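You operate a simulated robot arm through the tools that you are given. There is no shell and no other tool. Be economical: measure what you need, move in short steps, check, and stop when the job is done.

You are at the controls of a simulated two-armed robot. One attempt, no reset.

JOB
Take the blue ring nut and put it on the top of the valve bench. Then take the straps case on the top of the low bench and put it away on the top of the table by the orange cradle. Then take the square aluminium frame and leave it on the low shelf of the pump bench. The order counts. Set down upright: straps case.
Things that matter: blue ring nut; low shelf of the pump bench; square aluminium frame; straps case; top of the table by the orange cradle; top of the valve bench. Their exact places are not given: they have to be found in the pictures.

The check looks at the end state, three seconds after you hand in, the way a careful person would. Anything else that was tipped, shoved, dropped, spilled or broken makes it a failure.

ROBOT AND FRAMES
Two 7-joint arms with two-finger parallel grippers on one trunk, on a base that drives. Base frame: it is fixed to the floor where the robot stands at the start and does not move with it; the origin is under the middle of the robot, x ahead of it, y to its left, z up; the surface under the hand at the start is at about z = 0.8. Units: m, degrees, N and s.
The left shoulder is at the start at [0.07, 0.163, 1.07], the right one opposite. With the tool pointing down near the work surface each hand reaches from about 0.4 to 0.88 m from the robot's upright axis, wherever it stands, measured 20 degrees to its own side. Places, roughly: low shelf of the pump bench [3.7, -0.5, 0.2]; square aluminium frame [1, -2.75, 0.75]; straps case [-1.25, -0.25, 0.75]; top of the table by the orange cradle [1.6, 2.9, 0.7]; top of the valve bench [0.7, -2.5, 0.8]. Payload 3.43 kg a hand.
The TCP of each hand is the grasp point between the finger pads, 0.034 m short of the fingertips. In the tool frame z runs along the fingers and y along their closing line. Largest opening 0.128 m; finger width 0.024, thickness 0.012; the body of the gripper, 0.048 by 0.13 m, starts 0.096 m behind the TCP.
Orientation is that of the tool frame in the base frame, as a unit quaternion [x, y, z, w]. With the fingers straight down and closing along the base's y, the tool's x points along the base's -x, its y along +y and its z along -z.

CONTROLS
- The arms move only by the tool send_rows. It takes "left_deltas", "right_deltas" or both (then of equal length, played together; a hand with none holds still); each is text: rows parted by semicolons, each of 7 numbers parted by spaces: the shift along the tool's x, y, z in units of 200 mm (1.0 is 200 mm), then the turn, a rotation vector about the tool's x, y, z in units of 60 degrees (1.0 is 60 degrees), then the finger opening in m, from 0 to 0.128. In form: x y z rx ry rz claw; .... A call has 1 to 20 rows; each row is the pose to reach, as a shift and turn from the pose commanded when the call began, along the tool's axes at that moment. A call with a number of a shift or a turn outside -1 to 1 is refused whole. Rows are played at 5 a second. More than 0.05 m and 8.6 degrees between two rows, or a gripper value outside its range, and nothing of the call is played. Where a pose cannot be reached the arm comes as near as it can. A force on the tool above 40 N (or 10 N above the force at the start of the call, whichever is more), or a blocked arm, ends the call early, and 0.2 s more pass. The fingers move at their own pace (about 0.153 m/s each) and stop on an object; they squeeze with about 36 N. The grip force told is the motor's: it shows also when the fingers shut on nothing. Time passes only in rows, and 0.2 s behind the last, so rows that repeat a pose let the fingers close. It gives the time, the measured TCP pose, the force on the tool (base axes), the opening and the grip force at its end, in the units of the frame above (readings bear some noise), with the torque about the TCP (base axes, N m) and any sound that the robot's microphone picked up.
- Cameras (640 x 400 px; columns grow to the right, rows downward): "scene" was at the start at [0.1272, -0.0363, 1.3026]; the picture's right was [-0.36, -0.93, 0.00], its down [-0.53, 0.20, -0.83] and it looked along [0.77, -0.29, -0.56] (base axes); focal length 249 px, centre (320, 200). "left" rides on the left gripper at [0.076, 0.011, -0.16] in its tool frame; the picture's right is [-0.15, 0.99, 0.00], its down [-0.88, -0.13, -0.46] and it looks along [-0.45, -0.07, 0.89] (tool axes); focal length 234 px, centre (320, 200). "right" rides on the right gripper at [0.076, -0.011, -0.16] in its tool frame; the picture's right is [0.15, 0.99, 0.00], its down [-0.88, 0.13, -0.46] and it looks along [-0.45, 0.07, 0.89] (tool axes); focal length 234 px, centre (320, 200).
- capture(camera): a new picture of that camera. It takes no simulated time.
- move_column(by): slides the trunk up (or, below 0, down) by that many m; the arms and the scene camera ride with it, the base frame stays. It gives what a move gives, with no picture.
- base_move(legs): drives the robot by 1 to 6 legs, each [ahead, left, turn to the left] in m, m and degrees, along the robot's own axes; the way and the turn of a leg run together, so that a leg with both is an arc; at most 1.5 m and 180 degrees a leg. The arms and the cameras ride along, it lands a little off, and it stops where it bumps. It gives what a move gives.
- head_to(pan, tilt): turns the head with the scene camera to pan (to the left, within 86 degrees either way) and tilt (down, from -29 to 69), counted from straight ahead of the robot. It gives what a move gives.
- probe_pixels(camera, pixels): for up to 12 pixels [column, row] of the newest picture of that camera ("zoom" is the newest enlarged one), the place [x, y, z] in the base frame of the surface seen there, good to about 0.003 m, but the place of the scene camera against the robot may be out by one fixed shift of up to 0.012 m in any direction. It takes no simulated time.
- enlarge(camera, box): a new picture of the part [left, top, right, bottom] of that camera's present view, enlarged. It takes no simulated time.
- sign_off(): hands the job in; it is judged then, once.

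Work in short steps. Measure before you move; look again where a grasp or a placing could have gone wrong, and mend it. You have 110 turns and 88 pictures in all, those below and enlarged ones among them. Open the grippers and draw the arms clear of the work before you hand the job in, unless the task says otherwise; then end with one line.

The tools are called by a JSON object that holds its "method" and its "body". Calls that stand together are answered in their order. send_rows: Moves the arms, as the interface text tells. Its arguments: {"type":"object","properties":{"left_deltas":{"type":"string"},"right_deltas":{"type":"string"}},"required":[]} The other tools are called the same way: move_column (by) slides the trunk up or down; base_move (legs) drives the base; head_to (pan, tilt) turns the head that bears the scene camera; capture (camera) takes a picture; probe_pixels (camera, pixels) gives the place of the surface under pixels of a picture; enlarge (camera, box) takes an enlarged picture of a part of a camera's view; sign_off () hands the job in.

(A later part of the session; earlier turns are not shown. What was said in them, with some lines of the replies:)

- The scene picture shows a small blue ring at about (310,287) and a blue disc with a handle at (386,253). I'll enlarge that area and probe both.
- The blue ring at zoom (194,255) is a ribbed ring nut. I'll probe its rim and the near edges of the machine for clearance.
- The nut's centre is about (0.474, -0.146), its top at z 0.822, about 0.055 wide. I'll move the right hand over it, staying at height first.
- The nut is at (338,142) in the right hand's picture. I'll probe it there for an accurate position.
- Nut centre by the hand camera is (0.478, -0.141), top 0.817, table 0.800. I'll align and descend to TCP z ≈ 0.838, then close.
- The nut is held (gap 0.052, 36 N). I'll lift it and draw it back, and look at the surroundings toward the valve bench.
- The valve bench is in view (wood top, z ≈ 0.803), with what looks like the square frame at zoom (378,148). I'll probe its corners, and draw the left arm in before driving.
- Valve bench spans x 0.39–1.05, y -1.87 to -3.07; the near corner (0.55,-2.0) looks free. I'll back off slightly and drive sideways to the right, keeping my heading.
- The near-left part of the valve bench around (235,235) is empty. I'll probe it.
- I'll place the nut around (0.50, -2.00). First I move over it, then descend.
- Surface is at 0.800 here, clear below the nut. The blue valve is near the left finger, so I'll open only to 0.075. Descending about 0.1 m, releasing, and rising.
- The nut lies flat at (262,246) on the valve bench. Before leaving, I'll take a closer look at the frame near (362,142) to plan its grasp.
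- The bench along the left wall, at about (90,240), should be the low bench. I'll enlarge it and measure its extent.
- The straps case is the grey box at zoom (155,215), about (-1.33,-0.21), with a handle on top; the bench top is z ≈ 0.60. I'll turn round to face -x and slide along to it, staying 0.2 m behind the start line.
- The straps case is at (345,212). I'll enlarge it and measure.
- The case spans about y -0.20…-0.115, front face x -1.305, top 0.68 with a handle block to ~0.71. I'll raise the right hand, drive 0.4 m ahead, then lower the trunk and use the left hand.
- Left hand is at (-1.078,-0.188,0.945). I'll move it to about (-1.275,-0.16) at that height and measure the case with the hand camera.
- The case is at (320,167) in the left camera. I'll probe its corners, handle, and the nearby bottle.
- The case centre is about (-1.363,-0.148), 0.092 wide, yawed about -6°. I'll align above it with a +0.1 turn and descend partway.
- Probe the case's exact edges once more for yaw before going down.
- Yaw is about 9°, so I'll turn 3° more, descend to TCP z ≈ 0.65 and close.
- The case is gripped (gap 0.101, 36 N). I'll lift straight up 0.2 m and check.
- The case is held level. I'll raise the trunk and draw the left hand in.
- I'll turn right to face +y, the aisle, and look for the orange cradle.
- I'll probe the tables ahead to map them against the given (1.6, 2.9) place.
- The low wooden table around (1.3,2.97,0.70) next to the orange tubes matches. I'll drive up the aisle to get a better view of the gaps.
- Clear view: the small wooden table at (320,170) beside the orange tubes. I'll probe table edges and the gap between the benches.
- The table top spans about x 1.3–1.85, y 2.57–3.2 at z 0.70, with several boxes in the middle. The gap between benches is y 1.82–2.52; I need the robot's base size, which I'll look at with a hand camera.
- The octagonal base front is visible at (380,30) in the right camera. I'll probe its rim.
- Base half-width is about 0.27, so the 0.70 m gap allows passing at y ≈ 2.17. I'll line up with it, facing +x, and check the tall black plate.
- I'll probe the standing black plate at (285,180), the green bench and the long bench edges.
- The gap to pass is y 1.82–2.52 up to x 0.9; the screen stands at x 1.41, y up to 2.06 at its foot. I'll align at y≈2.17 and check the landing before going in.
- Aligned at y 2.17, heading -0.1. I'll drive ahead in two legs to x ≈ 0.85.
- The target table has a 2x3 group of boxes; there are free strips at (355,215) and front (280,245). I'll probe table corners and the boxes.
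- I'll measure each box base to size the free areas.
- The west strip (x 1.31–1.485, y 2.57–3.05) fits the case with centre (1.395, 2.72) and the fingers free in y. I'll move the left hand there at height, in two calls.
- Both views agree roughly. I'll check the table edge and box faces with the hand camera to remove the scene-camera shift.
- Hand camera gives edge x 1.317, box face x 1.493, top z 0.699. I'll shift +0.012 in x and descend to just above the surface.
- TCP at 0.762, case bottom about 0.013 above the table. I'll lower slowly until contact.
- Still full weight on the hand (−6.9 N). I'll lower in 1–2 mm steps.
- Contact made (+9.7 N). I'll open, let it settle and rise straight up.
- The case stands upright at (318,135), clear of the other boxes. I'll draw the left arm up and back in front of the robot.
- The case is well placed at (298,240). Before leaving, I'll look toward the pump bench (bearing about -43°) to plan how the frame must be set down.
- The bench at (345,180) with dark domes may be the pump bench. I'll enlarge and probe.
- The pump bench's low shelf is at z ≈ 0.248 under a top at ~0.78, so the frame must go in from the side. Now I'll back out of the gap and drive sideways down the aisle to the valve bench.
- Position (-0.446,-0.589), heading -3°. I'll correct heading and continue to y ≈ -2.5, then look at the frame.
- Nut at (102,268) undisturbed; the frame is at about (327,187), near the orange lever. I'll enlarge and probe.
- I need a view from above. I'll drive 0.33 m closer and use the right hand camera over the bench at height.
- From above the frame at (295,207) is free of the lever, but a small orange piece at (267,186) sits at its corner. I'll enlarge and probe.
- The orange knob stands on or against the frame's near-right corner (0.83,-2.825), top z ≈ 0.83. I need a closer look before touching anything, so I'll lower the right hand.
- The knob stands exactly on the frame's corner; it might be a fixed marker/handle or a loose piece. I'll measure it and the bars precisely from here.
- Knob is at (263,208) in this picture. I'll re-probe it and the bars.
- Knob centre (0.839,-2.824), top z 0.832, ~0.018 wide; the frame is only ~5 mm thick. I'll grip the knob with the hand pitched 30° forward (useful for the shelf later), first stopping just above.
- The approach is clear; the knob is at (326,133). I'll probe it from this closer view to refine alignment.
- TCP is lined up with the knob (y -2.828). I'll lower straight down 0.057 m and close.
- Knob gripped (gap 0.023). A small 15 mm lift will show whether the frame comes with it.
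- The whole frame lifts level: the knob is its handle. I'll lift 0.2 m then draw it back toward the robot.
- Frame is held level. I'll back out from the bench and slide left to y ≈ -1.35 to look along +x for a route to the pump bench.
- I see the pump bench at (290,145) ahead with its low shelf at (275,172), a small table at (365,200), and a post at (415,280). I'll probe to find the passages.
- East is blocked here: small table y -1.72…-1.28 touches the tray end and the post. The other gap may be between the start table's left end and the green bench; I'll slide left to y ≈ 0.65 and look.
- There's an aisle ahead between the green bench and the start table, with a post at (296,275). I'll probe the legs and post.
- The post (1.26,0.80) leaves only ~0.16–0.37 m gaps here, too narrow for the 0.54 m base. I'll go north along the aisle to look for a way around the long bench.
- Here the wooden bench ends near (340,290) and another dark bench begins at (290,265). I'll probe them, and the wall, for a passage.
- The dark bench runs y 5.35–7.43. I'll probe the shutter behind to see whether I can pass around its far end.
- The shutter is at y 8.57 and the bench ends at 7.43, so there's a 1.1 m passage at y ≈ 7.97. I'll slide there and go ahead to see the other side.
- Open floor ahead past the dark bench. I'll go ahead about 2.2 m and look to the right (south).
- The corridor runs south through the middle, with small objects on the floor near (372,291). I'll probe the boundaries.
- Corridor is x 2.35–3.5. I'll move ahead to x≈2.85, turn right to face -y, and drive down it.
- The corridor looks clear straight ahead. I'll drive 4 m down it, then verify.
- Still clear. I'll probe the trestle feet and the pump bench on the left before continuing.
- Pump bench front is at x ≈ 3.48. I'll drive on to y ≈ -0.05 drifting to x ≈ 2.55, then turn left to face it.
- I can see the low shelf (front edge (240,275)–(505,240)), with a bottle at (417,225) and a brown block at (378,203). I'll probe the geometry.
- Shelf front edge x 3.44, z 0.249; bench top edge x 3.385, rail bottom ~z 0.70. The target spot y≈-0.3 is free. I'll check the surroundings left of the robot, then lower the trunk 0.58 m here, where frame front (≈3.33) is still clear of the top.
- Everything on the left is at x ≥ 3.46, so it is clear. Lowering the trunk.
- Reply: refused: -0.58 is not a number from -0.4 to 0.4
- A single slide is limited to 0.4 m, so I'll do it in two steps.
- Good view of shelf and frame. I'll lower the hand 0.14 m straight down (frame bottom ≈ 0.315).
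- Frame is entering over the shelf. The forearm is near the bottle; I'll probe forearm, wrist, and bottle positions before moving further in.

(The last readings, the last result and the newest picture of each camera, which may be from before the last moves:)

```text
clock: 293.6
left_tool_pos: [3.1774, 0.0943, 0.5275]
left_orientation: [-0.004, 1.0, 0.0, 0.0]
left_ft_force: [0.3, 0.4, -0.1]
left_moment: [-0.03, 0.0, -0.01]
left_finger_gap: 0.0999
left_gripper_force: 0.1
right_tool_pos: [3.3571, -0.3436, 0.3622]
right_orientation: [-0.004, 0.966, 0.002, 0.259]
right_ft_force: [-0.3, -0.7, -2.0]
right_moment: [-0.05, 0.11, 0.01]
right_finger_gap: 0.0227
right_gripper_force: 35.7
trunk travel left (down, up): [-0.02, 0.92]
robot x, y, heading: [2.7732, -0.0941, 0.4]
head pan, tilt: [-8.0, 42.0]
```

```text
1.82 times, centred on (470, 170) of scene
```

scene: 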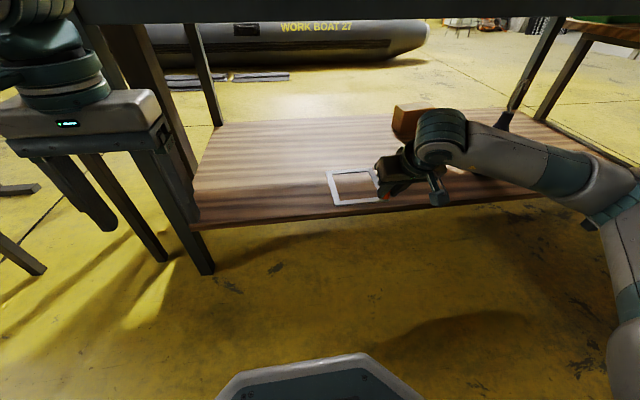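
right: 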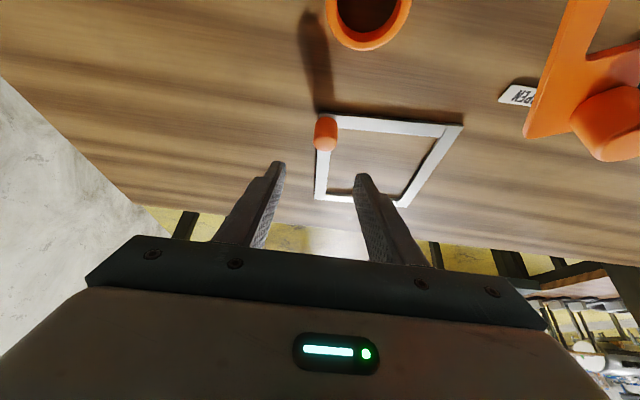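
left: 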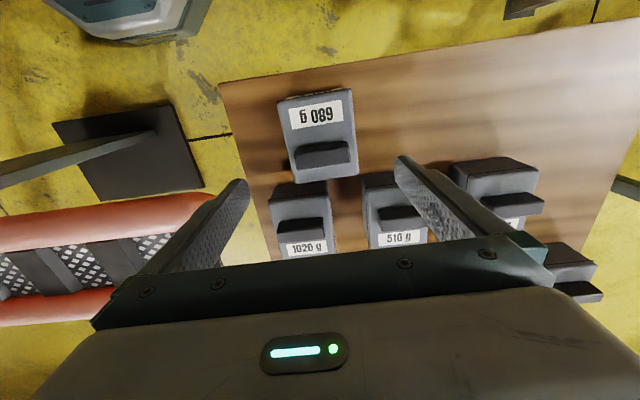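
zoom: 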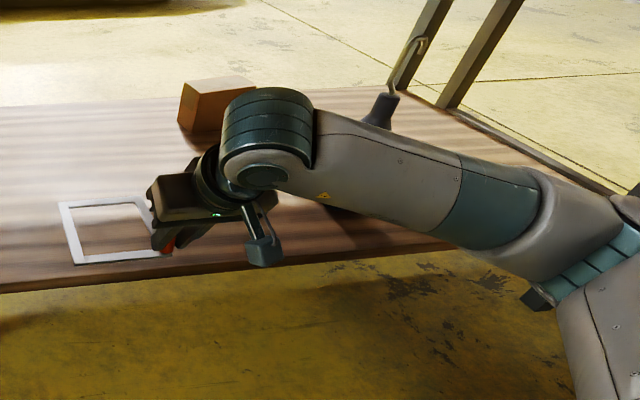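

Wrist top stays well under the rail (z 0.61 vs 0.70) and the forearm passes about 0.2 m from the bottle. I'll reach 0.14 m further in.

{"method": "send_rows", "body": {"right_deltas": "-0.12 0 0.07 0 0 0 0; -0.25 0 0.145 0 0 0 0; -0.38 0 0.22 0 0 0 0; -0.5 0 0.29 0 0 0 0; -0.606 0 0.35 0 0 0 0; -0.606 0 0.35 0 0 0 0"}}

{"method": "capture", "body": {"camera": "right"}}

{"method": "capture", "body": {"camera": "scene"}}

```text
clock: 295.0
left_tool_pos: [3.1789, 0.0939, 0.5272]
left_orientation: [-0.003, 1.0, 0.0, 0.0]
left_ft_force: [-0.7, 0.1, 0.2]
left_moment: [0.02, 0.01, 0.01]
left_finger_gap: 0.1
left_gripper_force: 0.0
right_tool_pos: [3.4973, -0.3444, 0.3616]
right_orientation: [-0.004, 0.966, 0.001, 0.259]
right_ft_force: [-0.2, -1.0, -1.7]
right_moment: [-0.08, 0.06, 0.01]
right_finger_gap: 0.0229
right_gripper_force: 36.6
trunk travel left (down, up): [-0.02, 0.92]
robot x, y, heading: [2.7722, -0.0951, 0.2]
head pan, tilt: [-8.0, 42.0]
```

```text
12 pictures are left
```

right: 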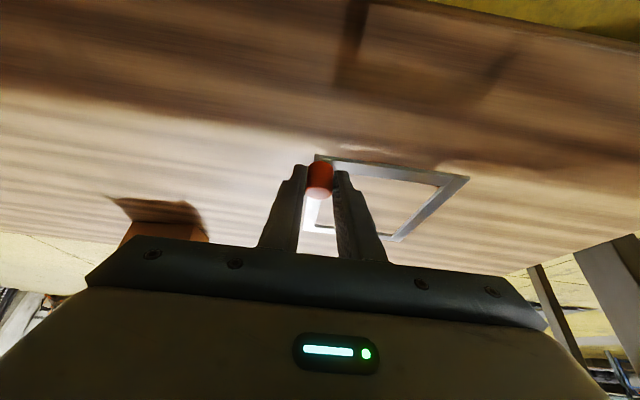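

```text
11 pictures are left
```

scene: 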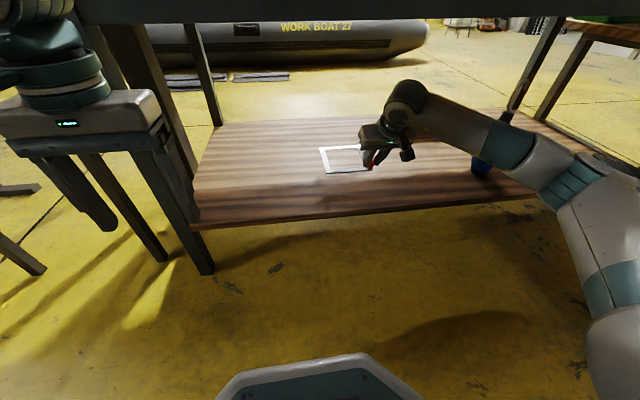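

Frame is fully over the shelf. I'll probe the surface height beneath using the hand camera.

{"method": "probe_pixels", "body": {"camera": "right", "pixels": [[380, 200], [400, 130], [250, 170], [450, 182], [400, 168], [318, 225], [360, 20]]}}

```text
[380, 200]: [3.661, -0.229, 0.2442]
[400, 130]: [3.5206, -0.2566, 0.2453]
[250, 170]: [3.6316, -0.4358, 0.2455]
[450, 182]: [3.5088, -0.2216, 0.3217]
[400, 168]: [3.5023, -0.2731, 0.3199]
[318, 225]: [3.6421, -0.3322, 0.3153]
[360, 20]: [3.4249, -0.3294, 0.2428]
```

Shelf at z 0.245; frame's underside 0.31–0.316. I'll descend 0.060 m, then creep until contact.

{"method": "send_rows", "body": {"right_deltas": "0.05 0 0.087 0 0 0 0; 0.1 0 0.173 0 0 0 0; 0.15 0 0.26 0 0 0 0; 0.15 0 0.26 0 0 0 0"}}

{"method": "send_rows", "body": {"right_deltas": "0.0075 0 0.013 0 0 0 0; 0.0125 0 0.0217 0 0 0 0; 0.0175 0 0.03 0 0 0 0; 0.0175 0 0.03 0 0 0 0"}}

```text
clock: 296.0
left_tool_pos: [3.1767, 0.0942, 0.5271]
left_orientation: [-0.004, 1.0, 0.0, 0.0]
left_ft_force: [-0.5, 0.7, 0.5]
left_moment: [0.02, 0.01, 0.02]
left_finger_gap: 0.1002
left_gripper_force: 0.1
right_tool_pos: [3.498, -0.3435, 0.3016]
right_orientation: [-0.003, 0.966, 0.001, 0.259]
right_ft_force: [-0.1, 0.2, -2.1]
right_moment: [-0.08, 0.12, 0.04]
right_finger_gap: 0.0226
right_gripper_force: 35.6
trunk travel left (down, up): [-0.02, 0.92]
robot x, y, heading: [2.7746, -0.0981, 0.3]
head pan, tilt: [-8.0, 42.0]
```

```text
clock: 297.0
left_tool_pos: [3.178, 0.0942, 0.5266]
left_orientation: [-0.004, 1.0, 0.0, 0.0]
left_ft_force: [-1.0, 0.3, -0.4]
left_moment: [0.01, -0.02, 0.01]
left_finger_gap: 0.0999
left_gripper_force: 0.1
right_tool_pos: [3.4983, -0.344, 0.2939]
right_orientation: [-0.004, 0.966, 0.001, 0.258]
right_ft_force: [0.6, 0.7, -2.0]
right_moment: [-0.11, 0.15, 0.02]
right_finger_gap: 0.0226
right_gripper_force: 36.2
trunk travel left (down, up): [-0.02, 0.92]
robot x, y, heading: [2.773, -0.0964, 0.2]
head pan, tilt: [-8.0, 42.0]
```

No contact yet; I'll creep down a few more millimetres.

{"method": "send_rows", "body": {"right_deltas": "0.004 0 0.0065 0 0 0 0; 0.0075 0 0.013 0 0 0 0; 0.0075 0 0.013 0 0 0 0"}}

```text
clock: 297.8
left_tool_pos: [3.1784, 0.0941, 0.5249]
left_orientation: [-0.003, 1.0, 0.001, 0.0]
left_ft_force: [0.8, 0.3, 0.8]
left_moment: [0.01, 0.02, 0.0]
left_finger_gap: 0.1
left_gripper_force: 0.1
right_tool_pos: [3.4963, -0.3432, 0.2932]
right_orientation: [-0.003, 0.966, 0.001, 0.26]
right_ft_force: [0.1, -0.9, 4.1]
right_moment: [0.03, -0.83, -0.06]
right_finger_gap: 0.0229
right_gripper_force: 36.0
trunk travel left (down, up): [-0.02, 0.92]
robot x, y, heading: [2.7716, -0.1016, 0.3]
head pan, tilt: [-8.0, 42.0]
```

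Contact (+4 N) at the far bar. I'll open the fingers and draw back horizontally with a slight rise.

{"method": "send_rows", "body": {"right_deltas": "0 0 0 0 0 0 0.06; 0 0 0 0 0 0 0.06; 0 0 0 0 0 0 0.06; 0.02 0 -0.05 0 0 0 0.06; 0.1 0 -0.12 0 0 0 0.06; 0.25 0 -0.22 0 0 0 0.06; 0.42 0 -0.32 0 0 0 0.06; 0.6 0 -0.42 0 0 0 0.06; 0.8 0 -0.54 0 0 0 0.06; 0.8 0 -0.54 0 0 0 0.06"}}

{"method": "capture", "body": {"camera": "scene"}}

```text
clock: 300.0
left_tool_pos: [3.1786, 0.094, 0.5266]
left_orientation: [-0.003, 1.0, 0.0, 0.001]
left_ft_force: [0.8, -0.1, 0.1]
left_moment: [0.0, 0.02, 0.02]
left_finger_gap: 0.0998
left_gripper_force: 0.1
right_tool_pos: [3.3062, -0.3427, 0.3028]
right_orientation: [-0.004, 0.966, 0.002, 0.259]
right_ft_force: [0.3, -0.4, 0.5]
right_moment: [0.0, -0.02, 0.01]
right_finger_gap: 0.06
right_gripper_force: 0.0
trunk travel left (down, up): [-0.02, 0.92]
robot x, y, heading: [2.7744, -0.0962, 0.3]
head pan, tilt: [-8.0, 42.0]
```

```text
10 pictures are left
```

scene: 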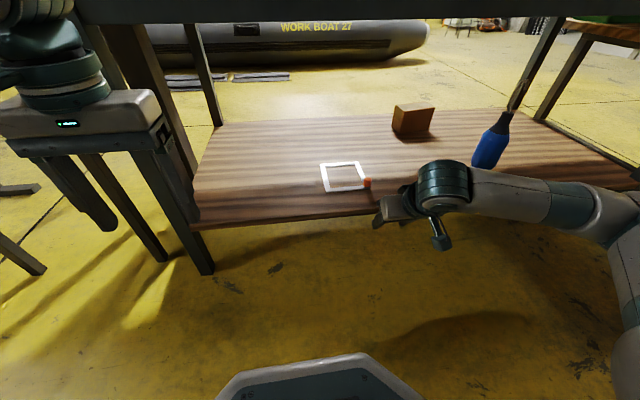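

The frame lies on the shelf at (345,177). I'll check closely that it is flat and that the bottle is undisturbed.

{"method": "enlarge", "body": {"camera": "scene", "box": [290, 80, 550, 240]}}

{"method": "probe_pixels", "body": {"camera": "scene", "pixels": [[323, 166], [361, 163], [330, 190], [362, 188], [345, 190], [345, 163], [347, 177], [484, 160]]}}

```text
2.46 times, centred on (420, 160) of scene
```

zoom: 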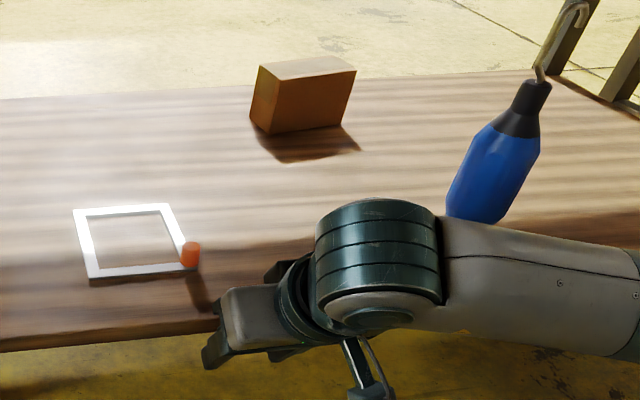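

```text
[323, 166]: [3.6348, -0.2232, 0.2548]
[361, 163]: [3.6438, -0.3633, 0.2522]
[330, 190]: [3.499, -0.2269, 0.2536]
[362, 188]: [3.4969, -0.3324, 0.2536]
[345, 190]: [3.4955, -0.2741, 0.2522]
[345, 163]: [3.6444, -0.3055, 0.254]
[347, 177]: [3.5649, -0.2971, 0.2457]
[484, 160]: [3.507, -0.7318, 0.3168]
```

The frame lies flat (z 0.252–0.255 at all corners) well inside the shelf edge, and the bottle is upright. I'll back the robot off to clear the arms.

{"method": "base_move", "body": {"legs": [[-0.35, 0, 0]]}}

{"method": "capture", "body": {"camera": "scene"}}

```text
clock: 302.3
left_tool_pos: [2.8274, 0.0902, 0.5251]
left_orientation: [-0.003, 1.0, 0.0, 0.0]
left_ft_force: [-1.1, 0.4, 0.2]
left_moment: [0.0, 0.0, -0.01]
left_finger_gap: 0.0997
left_gripper_force: 0.1
right_tool_pos: [2.9568, -0.3453, 0.302]
right_orientation: [-0.002, 0.966, 0.001, 0.259]
right_ft_force: [-0.5, -0.6, -0.5]
right_moment: [-0.03, -0.02, -0.02]
right_finger_gap: 0.0601
right_gripper_force: 0.1
trunk travel left (down, up): [-0.02, 0.92]
robot x, y, heading: [2.4239, -0.1, 0.2]
head pan, tilt: [-8.0, 42.0]
```

```text
8 pictures are left
```

scene: 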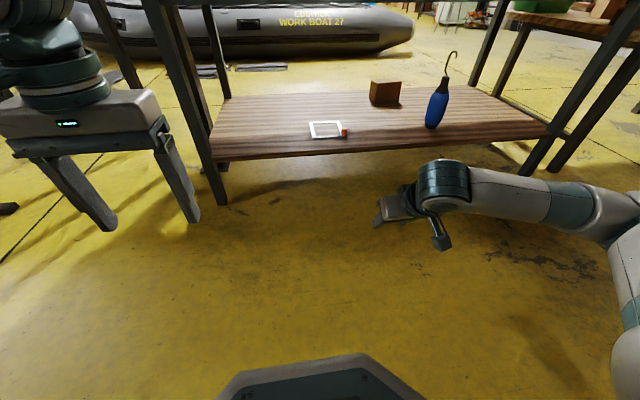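

The frame rests on the low shelf, both hands are open and the arms are clear, so I'm handing in the job.

{"method": "sign_off", "body": {}}

```text
The job is handed in.
```

All three moves were made in the order you gave, and the job is handed in: the blue ring nut is on the valve bench, the straps case stands upright on the table by the orange cradle, and the square aluminium frame lies flat on the pump bench's low shelf.
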